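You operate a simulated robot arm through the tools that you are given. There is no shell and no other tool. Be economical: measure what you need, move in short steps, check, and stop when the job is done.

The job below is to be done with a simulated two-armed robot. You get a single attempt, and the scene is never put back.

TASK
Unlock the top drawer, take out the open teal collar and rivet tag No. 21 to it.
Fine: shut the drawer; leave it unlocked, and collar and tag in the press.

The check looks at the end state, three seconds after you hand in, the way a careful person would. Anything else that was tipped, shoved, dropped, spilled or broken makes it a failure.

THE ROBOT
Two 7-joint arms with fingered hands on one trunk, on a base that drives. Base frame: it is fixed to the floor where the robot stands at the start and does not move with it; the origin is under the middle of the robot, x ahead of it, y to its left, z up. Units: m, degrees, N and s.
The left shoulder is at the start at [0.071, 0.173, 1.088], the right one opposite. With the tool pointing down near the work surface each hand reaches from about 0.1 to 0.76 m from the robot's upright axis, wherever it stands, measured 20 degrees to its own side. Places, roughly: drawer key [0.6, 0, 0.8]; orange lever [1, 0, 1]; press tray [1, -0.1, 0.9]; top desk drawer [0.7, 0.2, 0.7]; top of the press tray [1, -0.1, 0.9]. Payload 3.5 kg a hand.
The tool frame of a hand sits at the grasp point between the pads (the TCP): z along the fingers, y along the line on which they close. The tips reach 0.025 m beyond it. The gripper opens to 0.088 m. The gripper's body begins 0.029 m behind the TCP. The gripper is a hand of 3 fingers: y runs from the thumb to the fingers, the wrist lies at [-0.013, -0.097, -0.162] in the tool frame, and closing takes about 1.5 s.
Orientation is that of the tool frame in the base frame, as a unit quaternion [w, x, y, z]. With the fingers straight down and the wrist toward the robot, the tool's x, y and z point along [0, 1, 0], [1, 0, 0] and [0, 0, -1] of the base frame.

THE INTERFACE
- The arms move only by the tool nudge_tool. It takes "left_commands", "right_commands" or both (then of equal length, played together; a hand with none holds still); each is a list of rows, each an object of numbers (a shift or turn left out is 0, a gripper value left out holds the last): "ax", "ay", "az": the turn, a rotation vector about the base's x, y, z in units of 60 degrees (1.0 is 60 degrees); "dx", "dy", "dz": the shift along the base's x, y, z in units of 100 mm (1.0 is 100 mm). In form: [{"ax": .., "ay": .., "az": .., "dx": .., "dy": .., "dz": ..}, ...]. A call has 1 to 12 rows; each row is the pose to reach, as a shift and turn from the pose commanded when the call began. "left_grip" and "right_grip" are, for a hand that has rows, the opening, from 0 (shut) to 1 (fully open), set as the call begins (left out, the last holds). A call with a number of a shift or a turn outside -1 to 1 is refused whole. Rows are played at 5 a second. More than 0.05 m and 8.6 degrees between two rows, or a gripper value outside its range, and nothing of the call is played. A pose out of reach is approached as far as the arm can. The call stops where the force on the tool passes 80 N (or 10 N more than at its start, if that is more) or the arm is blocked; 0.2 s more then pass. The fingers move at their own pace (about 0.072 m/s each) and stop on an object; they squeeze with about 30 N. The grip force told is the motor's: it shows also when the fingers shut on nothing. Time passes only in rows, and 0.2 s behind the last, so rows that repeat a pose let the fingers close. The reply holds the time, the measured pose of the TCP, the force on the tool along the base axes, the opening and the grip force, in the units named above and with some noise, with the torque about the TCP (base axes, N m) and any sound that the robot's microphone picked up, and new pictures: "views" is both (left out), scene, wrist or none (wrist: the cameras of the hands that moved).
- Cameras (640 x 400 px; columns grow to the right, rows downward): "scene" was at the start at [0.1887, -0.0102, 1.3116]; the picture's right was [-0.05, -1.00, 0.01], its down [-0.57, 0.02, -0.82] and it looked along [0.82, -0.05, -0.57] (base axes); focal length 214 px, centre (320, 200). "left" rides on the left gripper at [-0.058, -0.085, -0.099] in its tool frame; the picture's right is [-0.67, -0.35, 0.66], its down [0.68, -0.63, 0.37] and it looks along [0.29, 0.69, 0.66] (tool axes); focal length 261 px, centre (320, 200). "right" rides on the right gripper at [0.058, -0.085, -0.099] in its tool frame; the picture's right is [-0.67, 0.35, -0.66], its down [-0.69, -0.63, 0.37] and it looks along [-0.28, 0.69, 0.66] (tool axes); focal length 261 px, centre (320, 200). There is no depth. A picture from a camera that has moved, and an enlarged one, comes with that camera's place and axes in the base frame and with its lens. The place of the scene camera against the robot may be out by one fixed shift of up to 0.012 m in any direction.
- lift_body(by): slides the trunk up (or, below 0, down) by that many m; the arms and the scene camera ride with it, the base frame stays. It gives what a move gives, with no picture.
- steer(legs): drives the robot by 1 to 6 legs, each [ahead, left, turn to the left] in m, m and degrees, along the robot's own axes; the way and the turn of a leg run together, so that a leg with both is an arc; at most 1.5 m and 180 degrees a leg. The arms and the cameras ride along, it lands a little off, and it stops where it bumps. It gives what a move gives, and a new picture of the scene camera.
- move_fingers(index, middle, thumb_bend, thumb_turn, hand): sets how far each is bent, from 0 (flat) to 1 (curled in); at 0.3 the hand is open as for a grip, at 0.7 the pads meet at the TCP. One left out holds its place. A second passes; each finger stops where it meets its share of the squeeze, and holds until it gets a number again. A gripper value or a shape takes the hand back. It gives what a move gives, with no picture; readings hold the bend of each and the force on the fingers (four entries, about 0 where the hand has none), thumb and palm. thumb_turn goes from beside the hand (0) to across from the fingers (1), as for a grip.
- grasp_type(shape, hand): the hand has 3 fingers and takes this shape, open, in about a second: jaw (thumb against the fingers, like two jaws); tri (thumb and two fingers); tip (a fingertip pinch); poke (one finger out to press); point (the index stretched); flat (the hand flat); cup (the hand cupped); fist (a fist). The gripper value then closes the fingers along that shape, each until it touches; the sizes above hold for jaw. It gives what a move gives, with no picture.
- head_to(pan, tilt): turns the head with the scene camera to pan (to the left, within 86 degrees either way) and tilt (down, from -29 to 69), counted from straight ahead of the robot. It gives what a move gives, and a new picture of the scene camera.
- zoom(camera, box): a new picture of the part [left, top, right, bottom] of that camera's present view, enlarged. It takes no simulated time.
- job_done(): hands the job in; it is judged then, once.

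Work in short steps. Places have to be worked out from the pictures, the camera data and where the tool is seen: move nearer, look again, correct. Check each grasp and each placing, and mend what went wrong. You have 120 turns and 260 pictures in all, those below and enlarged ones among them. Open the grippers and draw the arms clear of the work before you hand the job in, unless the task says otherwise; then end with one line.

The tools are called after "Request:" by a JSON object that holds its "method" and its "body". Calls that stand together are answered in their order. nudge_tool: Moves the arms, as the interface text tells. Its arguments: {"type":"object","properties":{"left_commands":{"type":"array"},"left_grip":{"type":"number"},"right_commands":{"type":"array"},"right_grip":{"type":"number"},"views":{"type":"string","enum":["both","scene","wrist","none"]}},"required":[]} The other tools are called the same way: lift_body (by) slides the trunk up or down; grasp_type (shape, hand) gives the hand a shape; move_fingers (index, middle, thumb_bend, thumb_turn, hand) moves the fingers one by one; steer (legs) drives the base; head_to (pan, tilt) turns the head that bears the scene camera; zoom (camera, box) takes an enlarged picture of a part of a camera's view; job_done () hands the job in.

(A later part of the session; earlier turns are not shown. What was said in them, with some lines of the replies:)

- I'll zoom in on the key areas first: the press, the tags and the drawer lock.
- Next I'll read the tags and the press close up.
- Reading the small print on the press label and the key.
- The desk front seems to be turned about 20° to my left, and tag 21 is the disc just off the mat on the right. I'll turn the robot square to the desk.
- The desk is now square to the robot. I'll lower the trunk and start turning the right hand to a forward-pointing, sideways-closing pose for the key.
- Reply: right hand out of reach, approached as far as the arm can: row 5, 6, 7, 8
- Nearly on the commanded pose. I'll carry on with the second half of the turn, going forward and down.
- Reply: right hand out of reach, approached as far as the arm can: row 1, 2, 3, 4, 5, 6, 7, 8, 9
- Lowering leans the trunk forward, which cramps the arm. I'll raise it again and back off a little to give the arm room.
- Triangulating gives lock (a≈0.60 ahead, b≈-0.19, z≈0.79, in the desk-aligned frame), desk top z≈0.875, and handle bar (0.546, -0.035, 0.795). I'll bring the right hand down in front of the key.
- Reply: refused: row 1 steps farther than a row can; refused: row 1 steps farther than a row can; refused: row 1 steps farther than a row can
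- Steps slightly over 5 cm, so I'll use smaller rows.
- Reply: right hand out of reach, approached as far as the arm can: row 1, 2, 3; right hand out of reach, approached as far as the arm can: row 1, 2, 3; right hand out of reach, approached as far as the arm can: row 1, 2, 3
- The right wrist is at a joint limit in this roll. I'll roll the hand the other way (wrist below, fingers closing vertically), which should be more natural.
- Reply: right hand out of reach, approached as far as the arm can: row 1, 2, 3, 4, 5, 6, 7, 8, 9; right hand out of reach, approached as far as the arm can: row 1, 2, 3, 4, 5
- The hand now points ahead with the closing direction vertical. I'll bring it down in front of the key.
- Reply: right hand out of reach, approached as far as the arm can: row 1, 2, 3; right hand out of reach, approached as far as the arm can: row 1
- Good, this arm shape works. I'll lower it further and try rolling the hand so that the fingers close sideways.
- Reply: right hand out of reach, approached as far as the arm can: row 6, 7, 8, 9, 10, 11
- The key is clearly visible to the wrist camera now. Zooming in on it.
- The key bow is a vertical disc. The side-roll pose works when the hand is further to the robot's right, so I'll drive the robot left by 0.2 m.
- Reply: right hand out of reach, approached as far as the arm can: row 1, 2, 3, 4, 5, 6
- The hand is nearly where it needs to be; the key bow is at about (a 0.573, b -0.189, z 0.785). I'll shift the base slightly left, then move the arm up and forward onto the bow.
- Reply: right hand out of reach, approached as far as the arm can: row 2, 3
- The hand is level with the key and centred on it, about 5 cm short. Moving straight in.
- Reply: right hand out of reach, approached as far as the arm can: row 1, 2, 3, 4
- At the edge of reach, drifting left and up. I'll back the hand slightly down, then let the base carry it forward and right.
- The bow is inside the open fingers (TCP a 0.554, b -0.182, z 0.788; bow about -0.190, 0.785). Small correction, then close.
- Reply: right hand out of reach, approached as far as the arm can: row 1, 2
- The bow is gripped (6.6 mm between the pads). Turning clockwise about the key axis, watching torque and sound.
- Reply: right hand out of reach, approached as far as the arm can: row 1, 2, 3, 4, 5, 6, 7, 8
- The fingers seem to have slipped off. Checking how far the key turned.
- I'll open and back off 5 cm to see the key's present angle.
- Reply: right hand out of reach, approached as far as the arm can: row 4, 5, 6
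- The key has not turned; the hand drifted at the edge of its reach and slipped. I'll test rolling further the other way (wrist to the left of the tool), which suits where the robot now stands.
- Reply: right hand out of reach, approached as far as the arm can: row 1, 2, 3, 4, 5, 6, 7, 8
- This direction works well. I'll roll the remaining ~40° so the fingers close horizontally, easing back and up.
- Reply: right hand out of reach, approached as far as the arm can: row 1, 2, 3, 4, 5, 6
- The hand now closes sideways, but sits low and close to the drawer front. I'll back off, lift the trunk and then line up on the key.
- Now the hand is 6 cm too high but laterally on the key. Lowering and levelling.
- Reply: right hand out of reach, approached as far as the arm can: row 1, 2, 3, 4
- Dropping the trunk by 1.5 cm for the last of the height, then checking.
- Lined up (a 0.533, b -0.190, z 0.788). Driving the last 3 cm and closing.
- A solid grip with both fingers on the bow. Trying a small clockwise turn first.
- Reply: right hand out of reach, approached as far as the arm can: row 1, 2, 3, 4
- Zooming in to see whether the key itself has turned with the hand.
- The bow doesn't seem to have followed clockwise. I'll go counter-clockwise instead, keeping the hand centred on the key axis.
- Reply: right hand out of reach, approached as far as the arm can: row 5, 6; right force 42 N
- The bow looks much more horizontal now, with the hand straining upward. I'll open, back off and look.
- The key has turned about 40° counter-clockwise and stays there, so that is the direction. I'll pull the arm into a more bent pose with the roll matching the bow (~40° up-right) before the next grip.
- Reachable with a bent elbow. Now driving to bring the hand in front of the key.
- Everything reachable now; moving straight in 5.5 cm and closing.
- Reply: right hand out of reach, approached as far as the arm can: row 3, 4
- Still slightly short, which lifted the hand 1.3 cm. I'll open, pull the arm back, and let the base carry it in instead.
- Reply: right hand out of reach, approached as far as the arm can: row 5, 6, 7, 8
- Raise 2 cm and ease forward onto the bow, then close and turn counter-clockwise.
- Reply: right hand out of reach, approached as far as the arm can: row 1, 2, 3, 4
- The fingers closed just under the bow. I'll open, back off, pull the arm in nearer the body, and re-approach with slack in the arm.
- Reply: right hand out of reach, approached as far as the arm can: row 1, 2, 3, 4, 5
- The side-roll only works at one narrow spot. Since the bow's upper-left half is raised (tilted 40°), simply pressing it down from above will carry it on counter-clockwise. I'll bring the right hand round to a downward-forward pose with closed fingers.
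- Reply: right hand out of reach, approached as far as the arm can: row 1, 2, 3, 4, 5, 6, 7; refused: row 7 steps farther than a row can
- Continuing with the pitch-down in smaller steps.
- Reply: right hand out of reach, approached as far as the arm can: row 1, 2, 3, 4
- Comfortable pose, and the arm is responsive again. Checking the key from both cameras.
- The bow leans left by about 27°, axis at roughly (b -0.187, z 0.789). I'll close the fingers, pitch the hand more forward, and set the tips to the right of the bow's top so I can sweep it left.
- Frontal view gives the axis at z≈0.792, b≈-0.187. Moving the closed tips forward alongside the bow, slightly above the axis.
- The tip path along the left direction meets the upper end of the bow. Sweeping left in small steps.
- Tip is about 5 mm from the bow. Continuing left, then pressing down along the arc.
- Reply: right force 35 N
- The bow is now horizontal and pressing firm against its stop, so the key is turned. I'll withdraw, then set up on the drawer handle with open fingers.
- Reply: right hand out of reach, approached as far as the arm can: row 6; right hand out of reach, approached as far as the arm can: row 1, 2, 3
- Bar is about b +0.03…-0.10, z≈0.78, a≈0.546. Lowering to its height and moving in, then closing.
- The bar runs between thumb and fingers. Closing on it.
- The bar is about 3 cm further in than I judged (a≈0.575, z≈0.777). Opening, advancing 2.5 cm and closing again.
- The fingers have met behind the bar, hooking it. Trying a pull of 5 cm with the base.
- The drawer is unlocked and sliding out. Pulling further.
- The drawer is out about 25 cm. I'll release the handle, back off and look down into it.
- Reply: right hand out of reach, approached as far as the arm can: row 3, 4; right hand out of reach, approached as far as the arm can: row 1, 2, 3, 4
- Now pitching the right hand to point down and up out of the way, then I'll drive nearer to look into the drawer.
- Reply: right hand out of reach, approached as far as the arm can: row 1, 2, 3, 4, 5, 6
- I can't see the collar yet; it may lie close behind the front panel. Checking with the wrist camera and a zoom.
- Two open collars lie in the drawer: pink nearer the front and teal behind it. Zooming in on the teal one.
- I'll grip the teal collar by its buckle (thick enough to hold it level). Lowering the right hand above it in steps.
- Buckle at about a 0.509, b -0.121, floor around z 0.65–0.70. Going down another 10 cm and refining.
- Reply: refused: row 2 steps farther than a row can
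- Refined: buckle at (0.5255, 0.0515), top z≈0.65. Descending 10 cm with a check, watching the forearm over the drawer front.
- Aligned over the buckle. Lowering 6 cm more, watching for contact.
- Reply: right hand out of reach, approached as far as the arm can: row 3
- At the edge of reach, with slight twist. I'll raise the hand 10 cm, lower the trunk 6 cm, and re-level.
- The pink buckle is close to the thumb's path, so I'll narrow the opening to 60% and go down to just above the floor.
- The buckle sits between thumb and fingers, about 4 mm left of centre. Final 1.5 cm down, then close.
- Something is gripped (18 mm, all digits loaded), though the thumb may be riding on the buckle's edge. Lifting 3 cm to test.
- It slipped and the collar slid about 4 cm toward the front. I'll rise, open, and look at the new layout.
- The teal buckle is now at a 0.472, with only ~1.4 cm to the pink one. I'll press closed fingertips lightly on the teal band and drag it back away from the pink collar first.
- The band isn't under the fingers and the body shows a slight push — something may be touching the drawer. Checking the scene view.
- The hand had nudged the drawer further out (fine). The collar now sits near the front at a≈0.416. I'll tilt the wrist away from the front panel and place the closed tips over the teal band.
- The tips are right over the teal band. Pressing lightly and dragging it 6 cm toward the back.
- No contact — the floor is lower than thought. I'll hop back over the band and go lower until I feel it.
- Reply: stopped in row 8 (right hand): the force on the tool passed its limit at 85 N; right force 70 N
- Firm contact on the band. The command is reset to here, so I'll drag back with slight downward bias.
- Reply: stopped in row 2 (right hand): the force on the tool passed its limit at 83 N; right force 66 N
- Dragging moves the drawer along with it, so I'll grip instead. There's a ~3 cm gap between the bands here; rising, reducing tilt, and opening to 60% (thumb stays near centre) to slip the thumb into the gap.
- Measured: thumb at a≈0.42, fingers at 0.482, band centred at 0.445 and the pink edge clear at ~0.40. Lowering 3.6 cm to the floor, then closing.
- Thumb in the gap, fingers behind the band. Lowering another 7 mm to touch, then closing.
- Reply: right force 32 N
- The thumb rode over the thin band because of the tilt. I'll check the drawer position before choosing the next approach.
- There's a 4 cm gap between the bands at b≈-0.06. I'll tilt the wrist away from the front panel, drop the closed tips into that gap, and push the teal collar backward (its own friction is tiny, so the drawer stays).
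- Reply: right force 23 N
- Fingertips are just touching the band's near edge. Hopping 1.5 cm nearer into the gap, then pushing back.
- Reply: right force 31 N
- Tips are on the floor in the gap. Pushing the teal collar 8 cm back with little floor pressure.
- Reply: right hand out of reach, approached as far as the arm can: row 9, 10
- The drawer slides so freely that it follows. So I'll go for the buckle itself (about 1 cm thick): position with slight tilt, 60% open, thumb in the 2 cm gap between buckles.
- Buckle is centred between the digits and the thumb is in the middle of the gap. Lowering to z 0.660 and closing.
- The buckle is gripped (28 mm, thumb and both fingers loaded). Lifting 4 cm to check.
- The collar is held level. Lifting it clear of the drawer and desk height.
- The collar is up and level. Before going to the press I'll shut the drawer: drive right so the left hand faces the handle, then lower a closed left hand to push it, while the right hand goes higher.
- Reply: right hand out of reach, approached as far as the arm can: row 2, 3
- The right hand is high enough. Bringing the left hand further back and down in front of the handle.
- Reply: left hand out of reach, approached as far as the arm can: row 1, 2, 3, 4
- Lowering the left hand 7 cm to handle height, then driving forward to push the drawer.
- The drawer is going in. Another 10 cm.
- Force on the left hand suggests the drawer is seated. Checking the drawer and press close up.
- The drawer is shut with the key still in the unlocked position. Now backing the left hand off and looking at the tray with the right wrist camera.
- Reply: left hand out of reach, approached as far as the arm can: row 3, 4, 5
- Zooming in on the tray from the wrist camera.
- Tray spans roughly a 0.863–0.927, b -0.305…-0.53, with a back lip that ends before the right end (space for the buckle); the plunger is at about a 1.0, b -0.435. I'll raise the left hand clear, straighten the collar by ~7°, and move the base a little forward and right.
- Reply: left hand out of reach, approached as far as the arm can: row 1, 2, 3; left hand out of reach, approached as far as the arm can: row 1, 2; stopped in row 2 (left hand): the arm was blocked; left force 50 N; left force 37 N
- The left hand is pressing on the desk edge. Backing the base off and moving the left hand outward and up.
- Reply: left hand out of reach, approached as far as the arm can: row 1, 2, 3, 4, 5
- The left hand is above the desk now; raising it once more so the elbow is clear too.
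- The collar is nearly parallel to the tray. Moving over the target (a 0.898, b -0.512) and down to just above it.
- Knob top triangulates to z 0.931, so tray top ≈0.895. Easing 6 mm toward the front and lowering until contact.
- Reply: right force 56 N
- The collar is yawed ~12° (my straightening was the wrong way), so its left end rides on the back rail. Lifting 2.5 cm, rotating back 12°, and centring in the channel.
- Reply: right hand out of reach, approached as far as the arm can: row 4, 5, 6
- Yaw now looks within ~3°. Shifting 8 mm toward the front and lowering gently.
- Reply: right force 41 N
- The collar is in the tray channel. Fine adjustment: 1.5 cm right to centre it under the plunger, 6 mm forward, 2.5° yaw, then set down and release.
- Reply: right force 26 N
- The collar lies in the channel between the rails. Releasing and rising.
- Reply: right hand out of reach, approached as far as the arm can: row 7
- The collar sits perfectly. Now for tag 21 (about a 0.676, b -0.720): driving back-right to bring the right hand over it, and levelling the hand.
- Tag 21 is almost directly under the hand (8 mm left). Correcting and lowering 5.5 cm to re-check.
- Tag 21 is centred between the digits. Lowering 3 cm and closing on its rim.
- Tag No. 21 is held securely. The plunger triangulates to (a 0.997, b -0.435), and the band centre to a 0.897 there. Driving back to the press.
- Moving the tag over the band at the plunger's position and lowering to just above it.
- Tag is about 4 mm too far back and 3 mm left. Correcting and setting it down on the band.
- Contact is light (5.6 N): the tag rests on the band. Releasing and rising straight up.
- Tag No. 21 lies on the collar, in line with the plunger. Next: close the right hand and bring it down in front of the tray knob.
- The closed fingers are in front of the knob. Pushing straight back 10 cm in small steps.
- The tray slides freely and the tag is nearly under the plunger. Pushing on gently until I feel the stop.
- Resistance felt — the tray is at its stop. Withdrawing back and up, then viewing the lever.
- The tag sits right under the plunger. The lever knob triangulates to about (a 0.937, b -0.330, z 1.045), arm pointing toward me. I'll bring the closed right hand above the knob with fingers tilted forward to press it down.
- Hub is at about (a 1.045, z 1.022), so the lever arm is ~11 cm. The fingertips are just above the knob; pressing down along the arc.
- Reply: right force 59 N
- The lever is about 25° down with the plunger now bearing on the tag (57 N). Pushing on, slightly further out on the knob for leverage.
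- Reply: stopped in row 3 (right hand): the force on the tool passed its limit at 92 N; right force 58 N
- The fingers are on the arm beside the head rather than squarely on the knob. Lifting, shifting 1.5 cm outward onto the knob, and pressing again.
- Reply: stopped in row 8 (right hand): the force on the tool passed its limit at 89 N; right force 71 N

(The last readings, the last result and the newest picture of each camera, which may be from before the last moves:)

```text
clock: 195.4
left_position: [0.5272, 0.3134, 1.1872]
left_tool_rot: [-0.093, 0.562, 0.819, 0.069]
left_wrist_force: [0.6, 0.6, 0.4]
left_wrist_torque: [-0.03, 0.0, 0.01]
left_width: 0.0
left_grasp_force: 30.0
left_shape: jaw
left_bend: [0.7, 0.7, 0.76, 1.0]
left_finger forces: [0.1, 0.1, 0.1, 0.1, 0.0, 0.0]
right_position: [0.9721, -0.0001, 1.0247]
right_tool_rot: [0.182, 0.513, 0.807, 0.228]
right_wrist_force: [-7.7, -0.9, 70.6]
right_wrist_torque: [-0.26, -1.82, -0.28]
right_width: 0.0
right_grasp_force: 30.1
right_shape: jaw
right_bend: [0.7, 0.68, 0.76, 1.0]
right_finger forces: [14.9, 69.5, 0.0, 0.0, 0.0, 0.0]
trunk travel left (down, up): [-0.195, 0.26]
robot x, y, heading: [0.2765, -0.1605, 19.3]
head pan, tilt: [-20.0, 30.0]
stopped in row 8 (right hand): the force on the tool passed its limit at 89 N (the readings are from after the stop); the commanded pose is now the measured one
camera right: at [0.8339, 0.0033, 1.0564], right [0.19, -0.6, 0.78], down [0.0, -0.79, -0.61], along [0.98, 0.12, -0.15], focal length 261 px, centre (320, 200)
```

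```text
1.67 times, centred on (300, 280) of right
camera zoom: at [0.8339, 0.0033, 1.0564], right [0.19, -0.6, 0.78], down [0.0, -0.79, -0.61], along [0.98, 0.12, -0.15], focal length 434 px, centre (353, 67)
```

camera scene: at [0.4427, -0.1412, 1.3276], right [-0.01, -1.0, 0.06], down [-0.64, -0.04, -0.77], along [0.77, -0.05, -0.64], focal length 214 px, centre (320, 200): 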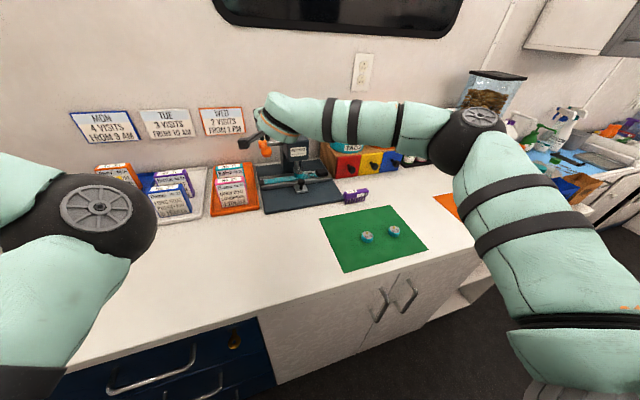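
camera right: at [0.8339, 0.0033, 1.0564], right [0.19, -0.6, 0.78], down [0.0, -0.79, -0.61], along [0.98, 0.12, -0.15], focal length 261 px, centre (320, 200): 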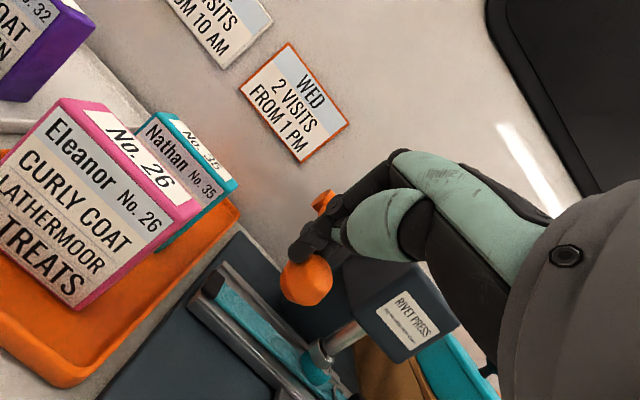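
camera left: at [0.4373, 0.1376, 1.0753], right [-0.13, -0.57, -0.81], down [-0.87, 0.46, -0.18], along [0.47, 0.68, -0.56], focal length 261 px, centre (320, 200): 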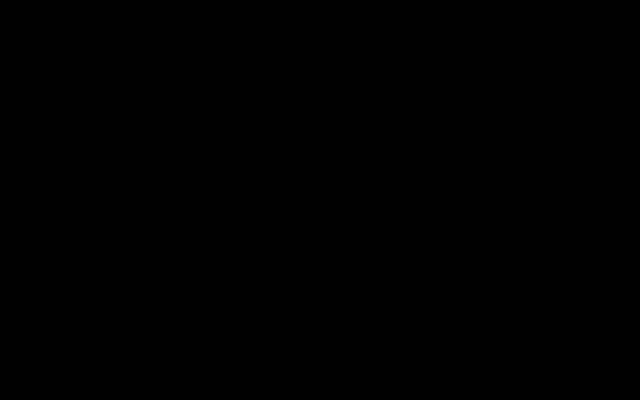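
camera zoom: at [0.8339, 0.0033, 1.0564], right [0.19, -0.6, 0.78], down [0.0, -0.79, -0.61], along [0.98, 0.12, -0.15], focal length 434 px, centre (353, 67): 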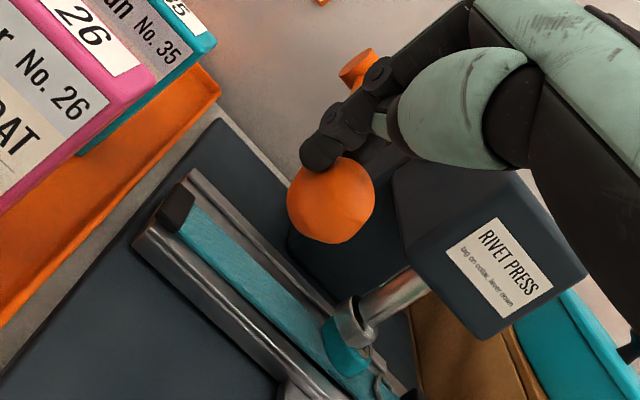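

Squarely on the knob, and it no longer moves at 70–89 N — three readings put the knob at the same height, so it seems at its stop with the plunger on the tag. I'll lift away and inspect.

Request:
{"method": "nudge_tool", "body": {"right_commands": [{"dz": 0.3}, {"dz": 0.6}, {"dx": -0.4, "dy": -0.14, "dz": 0.6}, {"dx": -0.8, "dy": -0.28, "dz": 0.6}, {"dx": -0.95, "dy": -0.33, "dz": 0.6}], "views": "wrist"}}

Request:
{"method": "zoom", "body": {"camera": "scene", "box": [240, 110, 350, 200]}}

Request:
{"method": "zoom", "body": {"camera": "right", "box": [200, 180, 400, 340]}}

```text
clock: 196.7
left_position: [0.5343, 0.3133, 1.1843]
left_tool_rot: [-0.096, 0.563, 0.818, 0.067]
left_wrist_force: [-0.6, -0.5, 0.5]
left_wrist_torque: [0.02, 0.01, 0.01]
left_width: 0.0
left_grasp_force: 29.3
left_shape: jaw
left_bend: [0.7, 0.7, 0.76, 1.0]
left_finger forces: [0.0, 0.1, 0.0, 0.0, 0.0, 0.0]
right_position: [0.8795, -0.0384, 1.0684]
right_tool_rot: [0.176, 0.515, 0.81, 0.217]
right_wrist_force: [-0.2, -0.3, -0.6]
right_wrist_torque: [-0.02, -0.05, -0.02]
right_width: 0.0
right_grasp_force: 30.2
right_shape: jaw
right_bend: [0.7, 0.7, 0.75, 1.0]
right_finger forces: [0.1, 0.0, 0.0, 0.0, 0.1, 0.1]
trunk travel left (down, up): [-0.195, 0.26]
robot x, y, heading: [0.2795, -0.1558, 19.1]
head pan, tilt: [-20.0, 30.0]
camera right: at [0.7418, -0.0335, 1.1043], right [0.2, -0.59, 0.78], down [-0.01, -0.8, -0.6], along [0.98, 0.11, -0.17], focal length 261 px, centre (320, 200)
```

right: 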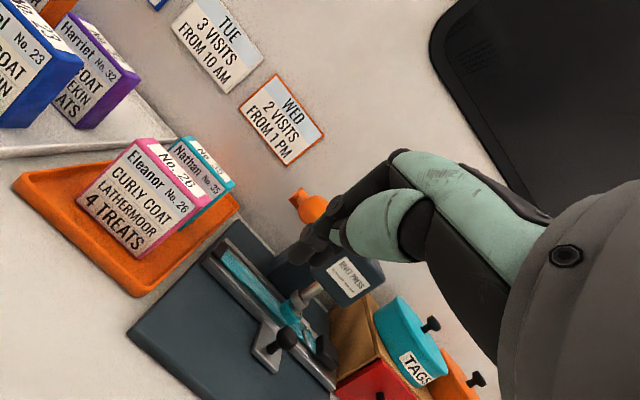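

```text
4.44 times, centred on (295, 155) of scene
camera zoom: at [0.4415, -0.1403, 1.3277], right [-0.01, -1.0, 0.06], down [-0.64, -0.04, -0.77], along [0.77, -0.05, -0.64], focal length 953 px, centre (431, 400)
```

zoom: 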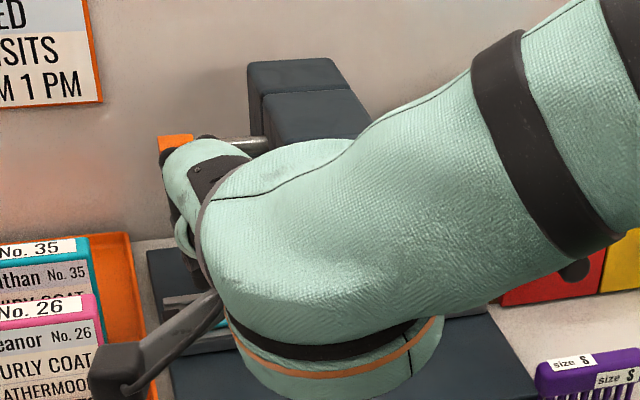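

```text
2.50 times, centred on (300, 260) of right
camera zoom: at [0.7418, -0.0335, 1.1043], right [0.2, -0.59, 0.78], down [-0.01, -0.8, -0.6], along [0.98, 0.11, -0.17], focal length 652 px, centre (370, 50)
```

zoom: 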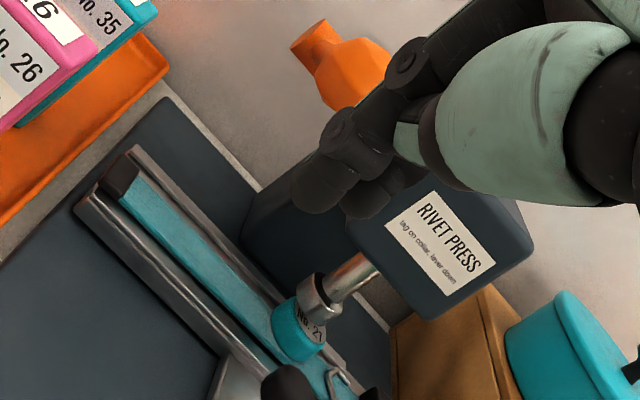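

The lever has sprung back up by itself. Moving the hand aside to inspect the tag and rivet.

Request:
{"method": "nudge_tool", "body": {"right_commands": [{"dx": -0.1, "dy": -0.3, "dz": 0.15}, {"dx": -0.2, "dy": -0.6, "dz": 0.3}, {"dx": -0.3, "dy": -0.95, "dz": 0.3}], "views": "none"}}

Request:
{"method": "nudge_tool", "body": {"right_commands": [{"dx": -0.1, "dy": -0.3, "dz": 0.0}, {"dx": -0.2, "dy": -0.6}, {"dx": -0.3, "dy": -0.95}], "views": "wrist"}}

Request:
{"method": "zoom", "body": {"camera": "scene", "box": [240, 110, 350, 200]}}

Request:
{"method": "zoom", "body": {"camera": "scene", "box": [285, 155, 325, 190]}}

```text
clock: 197.4
left_position: [0.5352, 0.3109, 1.1861]
left_tool_rot: [-0.098, 0.563, 0.818, 0.068]
left_wrist_force: [-0.3, 0.0, -0.2]
left_wrist_torque: [0.02, -0.06, 0.02]
left_width: 0.0
left_grasp_force: 29.7
left_shape: jaw
left_bend: [0.7, 0.7, 0.76, 1.0]
left_finger forces: [0.1, 0.0, 0.1, 0.0, 0.1, 0.0]
right_position: [0.8607, -0.1592, 1.1129]
right_tool_rot: [0.174, 0.515, 0.81, 0.218]
right_wrist_force: [-0.2, 0.2, 0.0]
right_wrist_torque: [0.03, 0.02, 0.03]
right_width: 0.0001
right_grasp_force: 29.8
right_shape: jaw
right_bend: [0.7, 0.7, 0.75, 1.0]
right_finger forces: [0.0, 0.0, 0.0, 0.0, 0.0, 0.1]
right hand out of reach, approached as far as the arm can: row 3
trunk travel left (down, up): [-0.195, 0.26]
robot x, y, heading: [0.2774, -0.1633, 19.3]
head pan, tilt: [-20.0, 30.0]
```

```text
clock: 198.2
left_position: [0.5349, 0.3129, 1.1863]
left_tool_rot: [-0.096, 0.563, 0.818, 0.068]
left_wrist_force: [0.1, -1.0, 0.5]
left_wrist_torque: [0.01, -0.01, 0.02]
left_width: 0.0
left_grasp_force: 30.0
left_shape: jaw
left_bend: [0.7, 0.7, 0.76, 1.0]
left_finger forces: [0.0, 0.0, 0.1, 0.0, 0.1, 0.0]
right_position: [0.8287, -0.2468, 1.1169]
right_tool_rot: [0.175, 0.514, 0.811, 0.217]
right_wrist_force: [-0.7, -0.5, 0.6]
right_wrist_torque: [-0.02, 0.02, 0.02]
right_width: 0.0
right_grasp_force: 29.9
right_shape: jaw
right_bend: [0.7, 0.7, 0.75, 1.0]
right_finger forces: [0.1, 0.0, 0.0, 0.0, 0.1, 0.0]
trunk travel left (down, up): [-0.195, 0.26]
robot x, y, heading: [0.2761, -0.1622, 19.1]
head pan, tilt: [-20.0, 30.0]
camera right: at [0.6913, -0.2432, 1.1522], right [0.2, -0.59, 0.78], down [-0.01, -0.8, -0.6], along [0.98, 0.11, -0.17], focal length 261 px, centre (320, 200)
```

right: 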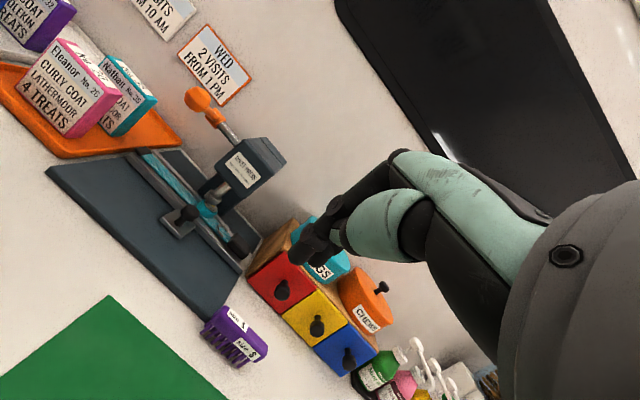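

```text
4.44 times, centred on (295, 155) of scene
camera zoom: at [0.4416, -0.1417, 1.3277], right [-0.01, -1.0, 0.06], down [-0.64, -0.04, -0.77], along [0.77, -0.05, -0.64], focal length 953 px, centre (431, 400)
```

zoom: 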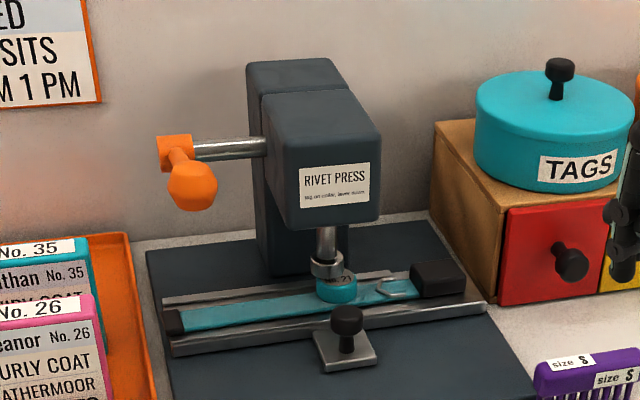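

```text
11.43 times, centred on (305, 172) of scene
camera zoom: at [0.4416, -0.1417, 1.3277], right [-0.01, -1.0, 0.06], down [-0.64, -0.04, -0.77], along [0.77, -0.05, -0.64], focal length 2451 px, centre (491, 514)
```

zoom: 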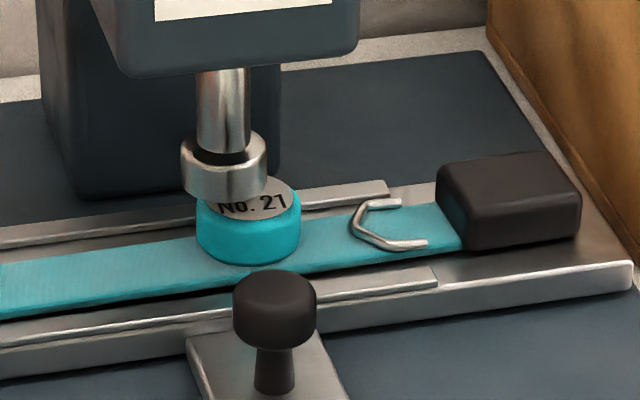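

The tag is under the plunger, but I want certainty that the stroke is complete, so I'll go back over the knob and press once more, ratcheting the force up at the stop.

Request:
{"method": "nudge_tool", "body": {"right_commands": [{"dx": 0.24, "dy": 0.41, "dz": -0.03}, {"dx": 0.478, "dy": 0.822, "dz": -0.06}], "views": "none"}}

Request:
{"method": "nudge_tool", "body": {"right_commands": [{"dx": 0.24, "dy": 0.41, "dz": -0.03}, {"dx": 0.478, "dy": 0.822, "dz": -0.06}], "views": "none"}}

Request:
{"method": "nudge_tool", "body": {"right_commands": [{"dx": 0.24, "dy": 0.41, "dz": -0.03}, {"dx": 0.478, "dy": 0.822, "dz": -0.06}, {"dx": 0.478, "dy": 0.822, "dz": -0.06}], "views": "wrist"}}

```text
clock: 198.8
left_position: [0.5371, 0.3137, 1.1835]
left_tool_rot: [-0.097, 0.563, 0.818, 0.066]
left_wrist_force: [0.4, 0.6, 0.2]
left_wrist_torque: [0.04, -0.02, 0.02]
left_width: 0.0
left_grasp_force: 30.0
left_shape: jaw
left_bend: [0.7, 0.7, 0.76, 1.0]
left_finger forces: [0.0, 0.1, 0.0, 0.0, 0.1, 0.1]
right_position: [0.8788, -0.166, 1.1077]
right_tool_rot: [0.176, 0.515, 0.81, 0.217]
right_wrist_force: [-0.1, 0.0, -0.2]
right_wrist_torque: [-0.03, 0.04, -0.03]
right_width: 0.0002
right_grasp_force: 30.7
right_shape: jaw
right_bend: [0.7, 0.7, 0.76, 1.0]
right_finger forces: [0.1, 0.1, 0.0, 0.0, 0.0, 0.0]
trunk travel left (down, up): [-0.195, 0.26]
robot x, y, heading: [0.2774, -0.1601, 19.2]
head pan, tilt: [-20.0, 30.0]
```

```text
clock: 199.4
left_position: [0.536, 0.3151, 1.1837]
left_tool_rot: [-0.096, 0.563, 0.818, 0.067]
left_wrist_force: [0.3, 0.0, -0.2]
left_wrist_torque: [0.01, 0.0, 0.01]
left_width: 0.0
left_grasp_force: 30.0
left_shape: jaw
left_bend: [0.7, 0.7, 0.76, 1.0]
left_finger forces: [0.0, 0.1, 0.0, 0.0, 0.0, 0.0]
right_position: [0.9259, -0.0816, 1.1019]
right_tool_rot: [0.175, 0.516, 0.81, 0.216]
right_wrist_force: [0.2, 0.0, 0.2]
right_wrist_torque: [0.01, 0.01, 0.01]
right_width: 0.0002
right_grasp_force: 30.0
right_shape: jaw
right_bend: [0.7, 0.7, 0.76, 1.0]
right_finger forces: [0.0, 0.1, 0.1, 0.0, 0.1, 0.0]
trunk travel left (down, up): [-0.195, 0.26]
robot x, y, heading: [0.2746, -0.1574, 19.1]
head pan, tilt: [-20.0, 30.0]
```

```text
clock: 200.2
left_position: [0.5335, 0.3128, 1.1867]
left_tool_rot: [-0.097, 0.563, 0.818, 0.068]
left_wrist_force: [-0.3, 0.6, 0.1]
left_wrist_torque: [0.02, 0.02, 0.02]
left_width: 0.0
left_grasp_force: 29.6
left_shape: jaw
left_bend: [0.7, 0.7, 0.76, 1.0]
left_finger forces: [0.0, 0.0, 0.1, 0.0, 0.0, 0.0]
right_position: [0.9691, -0.0029, 1.1011]
right_tool_rot: [0.175, 0.516, 0.81, 0.216]
right_wrist_force: [0.5, -0.3, -0.1]
right_wrist_torque: [0.0, -0.01, -0.01]
right_width: 0.0
right_grasp_force: 30.3
right_shape: jaw
right_bend: [0.7, 0.7, 0.76, 1.0]
right_finger forces: [0.0, 0.0, 0.0, 0.1, 0.0, 0.0]
trunk travel left (down, up): [-0.195, 0.26]
robot x, y, heading: [0.2745, -0.158, 18.7]
head pan, tilt: [-20.0, 30.0]
camera right: at [0.8328, 0.0014, 1.1367], right [0.2, -0.59, 0.78], down [-0.01, -0.8, -0.6], along [0.98, 0.11, -0.17], focal length 261 px, centre (320, 200)
5 turns are left
```

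right: 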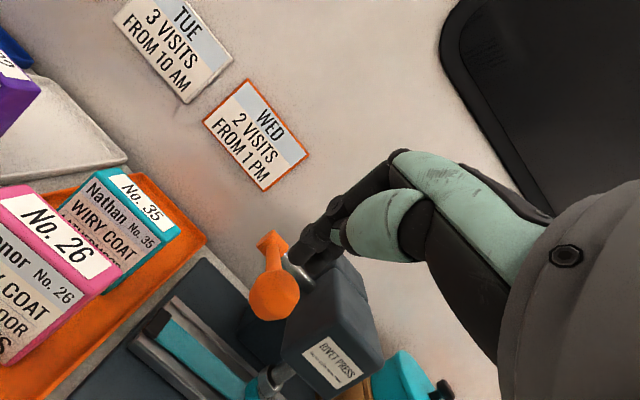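

The lever is up and my fingertips are above the knob. Pressing down to the stop, then ratcheting.

Request:
{"method": "nudge_tool", "body": {"right_commands": [{"dx": 0.04, "dy": -0.08, "dz": -0.12}, {"dx": 0.04, "dy": -0.08, "dz": -0.24}, {"dx": 0.04, "dy": -0.08, "dz": -0.36}, {"dx": 0.04, "dy": -0.08, "dz": -0.48}, {"dx": 0.04, "dy": -0.08, "dz": -0.6}, {"dx": 0.05, "dy": -0.08, "dz": -0.72}, {"dx": 0.06, "dy": -0.08, "dz": -0.82}, {"dx": 0.07, "dy": -0.07, "dz": -0.9}, {"dx": 0.08, "dy": -0.07, "dz": -0.98}], "views": "none"}}

Request:
{"method": "nudge_tool", "body": {"right_commands": [{"dz": -0.1}, {"dz": -0.2}, {"dx": 0.02, "dz": -0.3}, {"dx": 0.04, "dz": -0.4}], "views": "none"}}

Request:
{"method": "nudge_tool", "body": {"right_commands": [{"dz": -0.1}, {"dz": -0.2}, {"dx": 0.02, "dz": -0.3}, {"dx": 0.04, "dz": -0.4}], "views": "none"}}

Request:
{"method": "nudge_tool", "body": {"right_commands": [{"dz": -0.1}, {"dz": -0.2}, {"dx": 0.02, "dz": -0.3}, {"dx": 0.04, "dz": -0.4}], "views": "none"}}

Request:
{"method": "nudge_tool", "body": {"right_commands": [{"dz": -0.1}, {"dz": -0.2}, {"dx": 0.02, "dz": -0.3}, {"dx": 0.04, "dz": -0.4}], "views": "wrist"}}

Request:
{"method": "zoom", "body": {"camera": "right", "box": [180, 160, 420, 400]}}

```text
clock: 202.0
left_position: [0.529, 0.3128, 1.187]
left_tool_rot: [-0.095, 0.562, 0.819, 0.069]
left_wrist_force: [-0.3, 0.2, 0.1]
left_wrist_torque: [0.01, -0.01, -0.01]
left_width: 0.0001
left_grasp_force: 30.0
left_shape: jaw
left_bend: [0.7, 0.7, 0.76, 1.0]
left_finger forces: [0.0, 0.0, 0.0, 0.0, 0.1, 0.1]
right_position: [0.979, -0.008, 1.0295]
right_tool_rot: [0.183, 0.515, 0.804, 0.234]
right_wrist_force: [3.8, 8.0, 50.4]
right_wrist_torque: [0.16, -0.69, 0.11]
right_width: 0.0
right_grasp_force: 30.3
right_shape: jaw
right_bend: [0.7, 0.7, 0.78, 1.0]
right_finger forces: [25.6, 27.2, 0.0, 0.0, 0.0, 0.0]
trunk travel left (down, up): [-0.195, 0.26]
robot x, y, heading: [0.2755, -0.159, 18.8]
head pan, tilt: [-20.0, 30.0]
stopped in row 8 (right hand): the force on the tool passed its limit at 85 N (the readings are from after the stop); the commanded pose is now the measured one
```

```text
clock: 203.1
left_position: [0.5274, 0.3139, 1.1862]
left_tool_rot: [-0.093, 0.563, 0.819, 0.068]
left_wrist_force: [0.4, -0.2, 0.1]
left_wrist_torque: [0.0, 0.03, -0.02]
left_width: 0.0003
left_grasp_force: 29.6
left_shape: jaw
left_bend: [0.7, 0.7, 0.76, 1.0]
left_finger forces: [0.0, 0.0, 0.1, 0.1, 0.0, 0.0]
right_position: [0.9869, -0.0015, 1.028]
right_tool_rot: [0.184, 0.509, 0.805, 0.242]
right_wrist_force: [-8.1, 12.7, 53.1]
right_wrist_torque: [0.05, -0.29, 0.03]
right_width: 0.0
right_grasp_force: 30.1
right_shape: jaw
right_bend: [0.7, 0.71, 0.77, 1.0]
right_finger forces: [18.5, 38.1, 0.0, 0.1, 0.1, 0.1]
right hand out of reach, approached as far as the arm can: row 2, 3, 4
trunk travel left (down, up): [-0.195, 0.26]
robot x, y, heading: [0.2793, -0.1602, 19.0]
head pan, tilt: [-20.0, 30.0]
stopped in row 4 (right hand): the force on the tool passed its limit at 87 N (the readings are from after the stop); the commanded pose is now the measured one
```

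```text
clock: 204.1
left_position: [0.5252, 0.3158, 1.1861]
left_tool_rot: [-0.093, 0.562, 0.819, 0.069]
left_wrist_force: [0.5, -0.3, 0.5]
left_wrist_torque: [0.0, -0.01, 0.02]
left_width: 0.0
left_grasp_force: 29.6
left_shape: jaw
left_bend: [0.7, 0.7, 0.76, 1.0]
left_finger forces: [0.1, 0.0, 0.0, 0.0, 0.0, 0.1]
right_position: [0.9846, -0.0012, 1.0269]
right_tool_rot: [0.185, 0.51, 0.806, 0.238]
right_wrist_force: [0.8, 15.8, 57.2]
right_wrist_torque: [0.03, -0.31, 0.14]
right_width: 0.0001
right_grasp_force: 30.2
right_shape: jaw
right_bend: [0.7, 0.71, 0.78, 1.0]
right_finger forces: [15.7, 46.8, 0.1, 0.0, 0.0, 0.1]
right hand out of reach, approached as far as the arm can: row 1, 2, 3, 4
trunk travel left (down, up): [-0.195, 0.26]
robot x, y, heading: [0.276, -0.1586, 19.3]
head pan, tilt: [-20.0, 30.0]
```

```text
clock: 205.1
left_position: [0.526, 0.3139, 1.1866]
left_tool_rot: [-0.093, 0.563, 0.818, 0.07]
left_wrist_force: [-1.1, 0.3, 0.2]
left_wrist_torque: [-0.01, 0.0, -0.03]
left_width: 0.0001
left_grasp_force: 29.8
left_shape: jaw
left_bend: [0.7, 0.7, 0.76, 1.0]
left_finger forces: [0.0, 0.0, 0.1, 0.1, 0.0, 0.0]
right_position: [0.9849, -0.0017, 1.0269]
right_tool_rot: [0.186, 0.51, 0.805, 0.239]
right_wrist_force: [1.7, 17.6, 52.3]
right_wrist_torque: [0.07, -0.33, 0.13]
right_width: 0.0002
right_grasp_force: 30.4
right_shape: jaw
right_bend: [0.7, 0.71, 0.78, 1.0]
right_finger forces: [13.9, 47.0, 0.0, 0.0, 0.0, 0.1]
right hand out of reach, approached as far as the arm can: row 1, 2, 3, 4
trunk travel left (down, up): [-0.195, 0.26]
robot x, y, heading: [0.2775, -0.1619, 19.2]
head pan, tilt: [-20.0, 30.0]
```

```text
clock: 206.1
left_position: [0.5263, 0.3169, 1.1879]
left_tool_rot: [-0.092, 0.563, 0.819, 0.069]
left_wrist_force: [-0.4, 0.2, 0.8]
left_wrist_torque: [-0.03, 0.03, 0.02]
left_width: 0.0
left_grasp_force: 29.9
left_shape: jaw
left_bend: [0.7, 0.7, 0.76, 1.0]
left_finger forces: [0.1, 0.0, 0.0, 0.0, 0.1, 0.1]
right_position: [0.9858, -0.0027, 1.0273]
right_tool_rot: [0.185, 0.511, 0.805, 0.239]
right_wrist_force: [3.0, 17.3, 52.2]
right_wrist_torque: [0.12, -0.5, 0.11]
right_width: 0.0001
right_grasp_force: 30.0
right_shape: jaw
right_bend: [0.7, 0.71, 0.78, 1.0]
right_finger forces: [13.3, 49.9, 0.0, 0.0, 0.0, 0.0]
right hand out of reach, approached as far as the arm can: row 1, 2, 3, 4
trunk travel left (down, up): [-0.195, 0.26]
robot x, y, heading: [0.273, -0.1604, 19.2]
head pan, tilt: [-20.0, 30.0]
camera right: at [0.8462, 0.0004, 1.0575], right [0.18, -0.61, 0.77], down [0.02, -0.78, -0.62], along [0.98, 0.12, -0.13], focal length 261 px, centre (320, 200)
```

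right: 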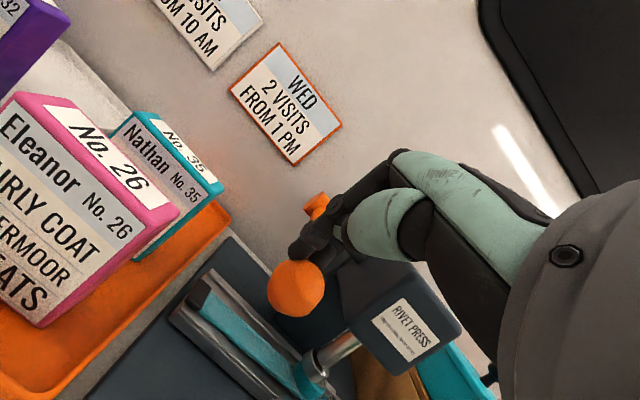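

```text
1.67 times, centred on (300, 280) of right
camera zoom: at [0.8462, 0.0004, 1.0575], right [0.18, -0.61, 0.77], down [0.02, -0.78, -0.62], along [0.98, 0.12, -0.13], focal length 434 px, centre (353, 67)
4 turns are left
```

zoom: 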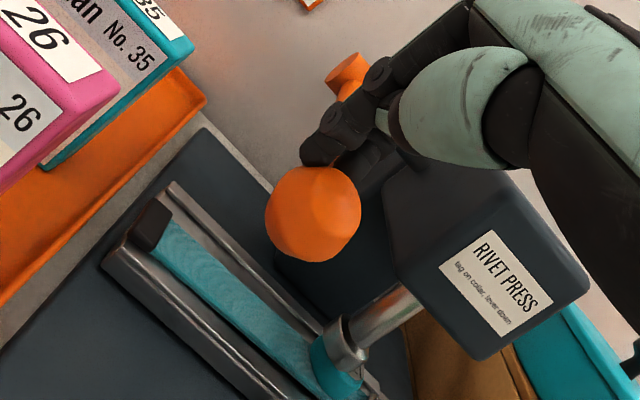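

Same firm stop again. I'll add a brief extra 1 cm of trunk weight at the stop, then release, lift away and inspect.

Request:
{"method": "lift_body", "body": {"by": -0.012}}

Request:
{"method": "lift_body", "body": {"by": 0.03}}

Request:
{"method": "nudge_tool", "body": {"right_commands": [{"dz": 0.3}, {"dz": 0.6}, {"dx": -0.4, "dy": -0.14, "dz": 0.6}, {"dx": -0.8, "dy": -0.28, "dz": 0.6}, {"dx": -0.95, "dy": -0.33, "dz": 0.6}], "views": "none"}}

Request:
{"method": "nudge_tool", "body": {"right_commands": [{"dx": -0.1, "dy": -0.3, "dz": 0.15}, {"dx": -0.2, "dy": -0.6, "dz": 0.2}, {"dx": -0.3, "dy": -0.95, "dz": 0.2}], "views": "none"}}

Request:
{"method": "nudge_tool", "body": {"right_commands": [{"dx": -0.1, "dy": -0.3}, {"dx": -0.2, "dy": -0.6}, {"dx": -0.3, "dy": -0.95}], "views": "none"}}

Request:
{"method": "zoom", "body": {"camera": "scene", "box": [285, 150, 325, 190]}}

Request:
{"method": "zoom", "body": {"camera": "scene", "box": [240, 110, 350, 200]}}

Request:
{"method": "zoom", "body": {"camera": "right", "box": [180, 140, 280, 220]}}

```text
clock: 206.5
left_position: [0.5232, 0.3238, 1.1559]
left_tool_rot: [-0.117, 0.549, 0.826, 0.043]
left_wrist_force: [0.3, 0.5, -0.8]
left_wrist_torque: [0.0, 0.04, 0.03]
left_width: 0.0
left_grasp_force: 30.4
left_shape: jaw
left_bend: [0.7, 0.7, 0.76, 1.0]
left_finger forces: [0.0, 0.1, 0.0, 0.0, 0.0, 0.1]
right_position: [0.9916, 0.0004, 1.0262]
right_tool_rot: [0.188, 0.511, 0.801, 0.249]
right_wrist_force: [-2.4, 4.4, 51.3]
right_wrist_torque: [-0.38, 0.0, 0.01]
right_width: 0.0
right_grasp_force: 30.7
right_shape: jaw
right_bend: [0.7, 0.74, 0.77, 1.0]
right_finger forces: [2.4, 48.6, 0.1, 0.0, 0.0, 0.0]
trunk travel left (down, up): [-0.186, 0.268]
robot x, y, heading: [0.2774, -0.1604, 19.1]
head pan, tilt: [-20.0, 30.0]
stopped: the force on the tool passed its limit at 88 N (the readings are from after the stop); the commanded pose is now the measured one
```

```text
clock: 207.3
left_position: [0.5225, 0.3334, 1.1625]
left_tool_rot: [-0.141, 0.538, 0.831, 0.011]
left_wrist_force: [0.5, 0.0, -0.5]
left_wrist_torque: [-0.01, -0.01, 0.02]
left_width: 0.0
left_grasp_force: 29.6
left_shape: jaw
left_bend: [0.7, 0.7, 0.76, 1.0]
left_finger forces: [0.0, 0.1, 0.1, 0.0, 0.1, 0.1]
right_position: [0.9947, -0.0024, 1.0445]
right_tool_rot: [0.184, 0.513, 0.804, 0.239]
right_wrist_force: [0.1, -0.8, 2.9]
right_wrist_torque: [-0.04, 0.01, -0.03]
right_width: 0.0004
right_grasp_force: 30.0
right_shape: jaw
right_bend: [0.7, 0.7, 0.76, 1.0]
right_finger forces: [0.0, 3.6, 0.0, 0.0, 0.1, 0.1]
trunk travel left (down, up): [-0.216, 0.238]
robot x, y, heading: [0.2783, -0.1641, 19.2]
head pan, tilt: [-20.0, 30.0]
```

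```text
clock: 208.5
left_position: [0.52, 0.3357, 1.1655]
left_tool_rot: [-0.135, 0.537, 0.833, 0.015]
left_wrist_force: [0.0, -0.1, -0.1]
left_wrist_torque: [0.0, -0.01, 0.0]
left_width: 0.0003
left_grasp_force: 29.2
left_shape: jaw
left_bend: [0.7, 0.7, 0.76, 1.0]
left_finger forces: [0.0, 0.0, 0.1, 0.1, 0.1, 0.0]
right_position: [0.8967, -0.034, 1.1076]
right_tool_rot: [0.185, 0.513, 0.803, 0.24]
right_wrist_force: [0.1, 0.3, -0.1]
right_wrist_torque: [0.03, 0.01, -0.02]
right_width: 0.0001
right_grasp_force: 29.8
right_shape: jaw
right_bend: [0.7, 0.7, 0.76, 1.0]
right_finger forces: [0.1, 0.0, 0.0, 0.1, 0.1, 0.1]
trunk travel left (down, up): [-0.216, 0.238]
robot x, y, heading: [0.2757, -0.1635, 19.0]
head pan, tilt: [-20.0, 30.0]
```

```text
clock: 209.3
left_position: [0.5241, 0.3303, 1.169]
left_tool_rot: [-0.134, 0.536, 0.833, 0.019]
left_wrist_force: [-0.2, -0.5, 0.2]
left_wrist_torque: [0.01, -0.02, 0.02]
left_width: 0.0001
left_grasp_force: 29.5
left_shape: jaw
left_bend: [0.7, 0.7, 0.76, 1.0]
left_finger forces: [0.1, 0.0, 0.0, 0.1, 0.0, 0.1]
right_position: [0.8965, -0.1239, 1.1425]
right_tool_rot: [0.176, 0.512, 0.806, 0.241]
right_wrist_force: [0.1, 0.1, -0.6]
right_wrist_torque: [0.03, -0.01, 0.02]
right_width: 0.0001
right_grasp_force: 29.6
right_shape: jaw
right_bend: [0.7, 0.7, 0.76, 1.0]
right_finger forces: [0.0, 0.0, 0.0, 0.0, 0.0, 0.0]
right hand out of reach, approached as far as the arm can: row 1, 2, 3
trunk travel left (down, up): [-0.216, 0.238]
robot x, y, heading: [0.2766, -0.1656, 19.3]
head pan, tilt: [-20.0, 30.0]
```

```text
clock: 210.1
left_position: [0.5199, 0.3343, 1.1697]
left_tool_rot: [-0.131, 0.536, 0.834, 0.019]
left_wrist_force: [0.5, 0.5, 0.0]
left_wrist_torque: [-0.03, 0.0, -0.01]
left_width: 0.0
left_grasp_force: 30.1
left_shape: jaw
left_bend: [0.7, 0.7, 0.76, 1.0]
left_finger forces: [0.0, 0.1, 0.1, 0.0, 0.0, 0.0]
right_position: [0.8663, -0.216, 1.1433]
right_tool_rot: [0.184, 0.512, 0.803, 0.241]
right_wrist_force: [-0.4, 0.1, 0.1]
right_wrist_torque: [0.03, 0.03, 0.02]
right_width: 0.0
right_grasp_force: 29.5
right_shape: jaw
right_bend: [0.7, 0.7, 0.76, 1.0]
right_finger forces: [0.0, 0.1, 0.1, 0.1, 0.0, 0.0]
right hand out of reach, approached as far as the arm can: row 1, 2
trunk travel left (down, up): [-0.216, 0.238]
robot x, y, heading: [0.2786, -0.1628, 19.1]
head pan, tilt: [-20.0, 30.0]
```

```text
10.00 times, centred on (305, 170) of scene
camera zoom: at [0.4272, -0.1458, 1.3545], right [-0.01, -1.0, 0.05], down [-0.62, -0.03, -0.79], along [0.79, -0.04, -0.62], focal length 2145 px, centre (470, 500)
```

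zoom: 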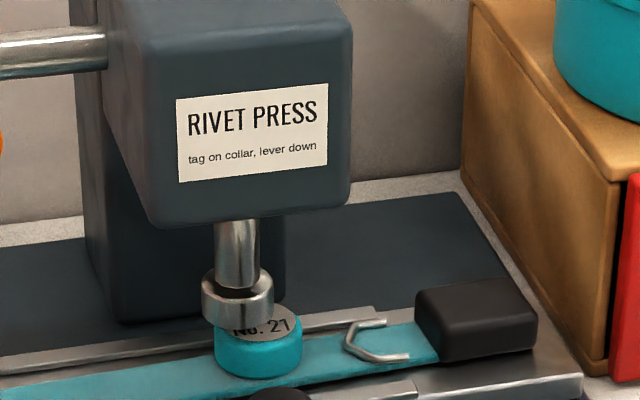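

```text
4.44 times, centred on (295, 155) of scene
camera zoom: at [0.4272, -0.1458, 1.3545], right [-0.01, -1.0, 0.05], down [-0.62, -0.03, -0.79], along [0.79, -0.04, -0.62], focal length 953 px, centre (431, 400)
```

zoom: 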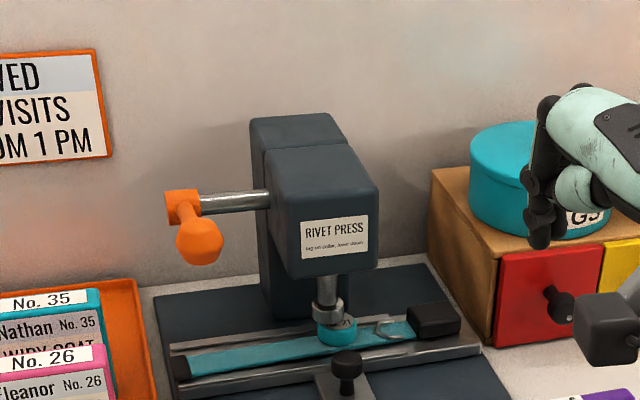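

```text
5.00 times, centred on (230, 180) of right
camera zoom: at [0.7276, -0.2122, 1.1736], right [0.17, -0.62, 0.77], down [0.02, -0.78, -0.63], along [0.98, 0.12, -0.12], focal length 1303 px, centre (770, 300)
3 turns are left
```

zoom: 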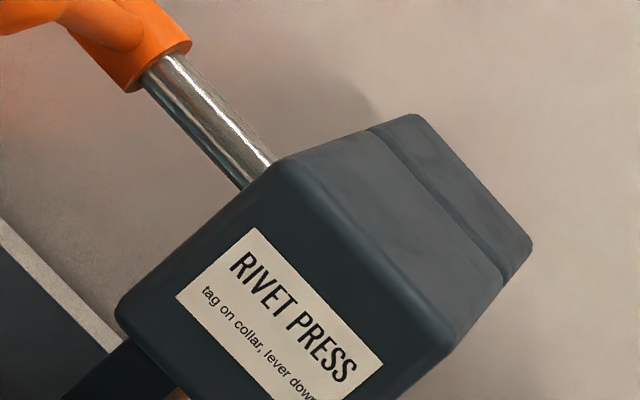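

Tag, collar and press are in place, the lever is free, and the drawer is shut with the key unlocked. Backing away and opening both hands.

Request:
{"method": "steer", "body": {"legs": [[-0.25, 0, 0]]}}

Request:
{"method": "nudge_tool", "body": {"left_commands": [{"dx": 0}, {"dx": 0}, {"dx": 0}, {"dx": 0}, {"dx": 0}, {"dx": 0}, {"dx": 0}], "right_commands": [{"dx": 0}, {"dx": 0}, {"dx": 0}, {"dx": 0}, {"dx": 0}, {"dx": 0}, {"dx": 0}], "left_grip": 1, "right_grip": 1, "views": "scene"}}

```text
clock: 211.9
left_position: [0.2788, 0.2496, 1.1704]
left_tool_rot: [-0.128, 0.538, 0.833, 0.021]
left_wrist_force: [0.3, 0.4, -0.4]
left_wrist_torque: [-0.02, 0.01, -0.01]
left_width: 0.0
left_grasp_force: 29.8
left_shape: jaw
left_bend: [0.7, 0.7, 0.76, 1.0]
left_finger forces: [0.0, 0.0, 0.1, 0.0, 0.1, 0.0]
right_position: [0.6234, -0.3027, 1.1417]
right_tool_rot: [0.185, 0.515, 0.802, 0.24]
right_wrist_force: [1.3, 0.3, -0.3]
right_wrist_torque: [0.01, 0.01, -0.02]
right_width: 0.0
right_grasp_force: 29.8
right_shape: jaw
right_bend: [0.7, 0.7, 0.76, 1.0]
right_finger forces: [0.0, 0.0, 0.0, 0.0, 0.0, 0.1]
trunk travel left (down, up): [-0.216, 0.238]
robot x, y, heading: [0.0315, -0.2478, 18.4]
head pan, tilt: [-20.0, 30.0]
camera scene: at [0.1848, -0.23, 1.3541], right [-0.02, -1.0, 0.05], down [-0.62, -0.03, -0.79], along [0.79, -0.05, -0.62], focal length 214 px, centre (320, 200)
```

scene: 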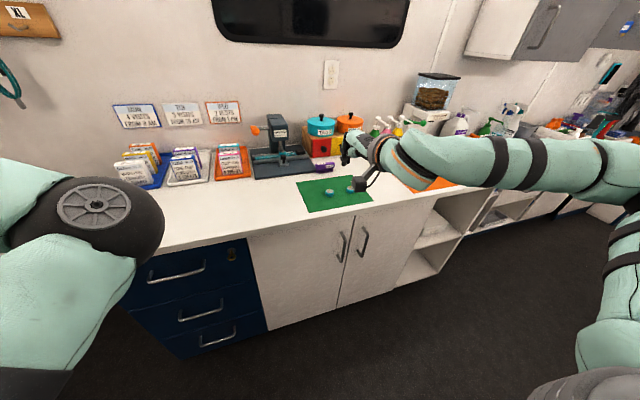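

```text
clock: 213.6
left_position: [0.2758, 0.2508, 1.1695]
left_tool_rot: [-0.129, 0.534, 0.836, 0.019]
left_wrist_force: [0.2, 0.7, 0.2]
left_wrist_torque: [-0.02, 0.02, 0.04]
left_width: 0.0875
left_grasp_force: 0.0
left_shape: jaw
left_bend: [0.3, 0.3, 0.3, 0.98]
left_finger forces: [0.1, 0.0, 0.0, 0.0, 0.1, 0.1]
right_position: [0.6231, -0.302, 1.1422]
right_tool_rot: [0.184, 0.514, 0.802, 0.24]
right_wrist_force: [0.3, 0.4, 0.4]
right_wrist_torque: [0.01, -0.02, -0.03]
right_width: 0.0876
right_grasp_force: 0.0
right_shape: jaw
right_bend: [0.3, 0.3, 0.3, 0.98]
right_finger forces: [0.1, 0.1, 0.0, 0.0, 0.0, 0.0]
trunk travel left (down, up): [-0.216, 0.238]
robot x, y, heading: [0.0346, -0.241, 18.8]
head pan, tilt: [-20.0, 30.0]
camera scene: at [0.1841, -0.2303, 1.3542], right [-0.02, -1.0, 0.05], down [-0.62, -0.03, -0.79], along [0.79, -0.04, -0.62], focal length 214 px, centre (320, 200)
2 turns are left
```

scene: 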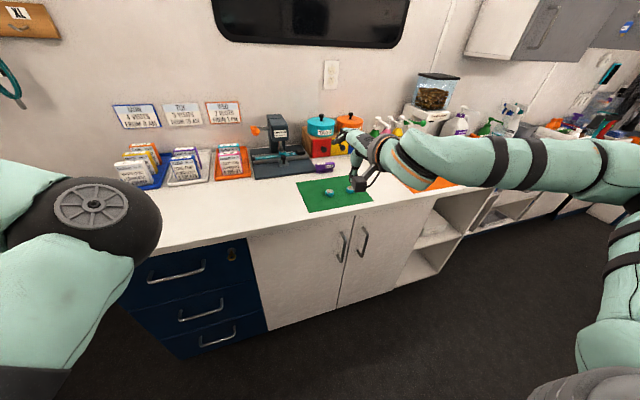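

The drawer is shut, both hands are open, and the arms are clear of the work. I'm handing in.

Request:
{"method": "job_done", "body": {}}

```text
The job is handed in.
```

I unlocked the top drawer, took out the open teal collar, laid it in the press tray with tag No. 21 on it and pulled the lever down to its stop several times; I could not see the rivet itself to confirm it set. The drawer is shut and left unlocked, and the collar and tag are still in the press. While I was getting the teal collar out, the pink collar in the drawer may have shifted slightly.
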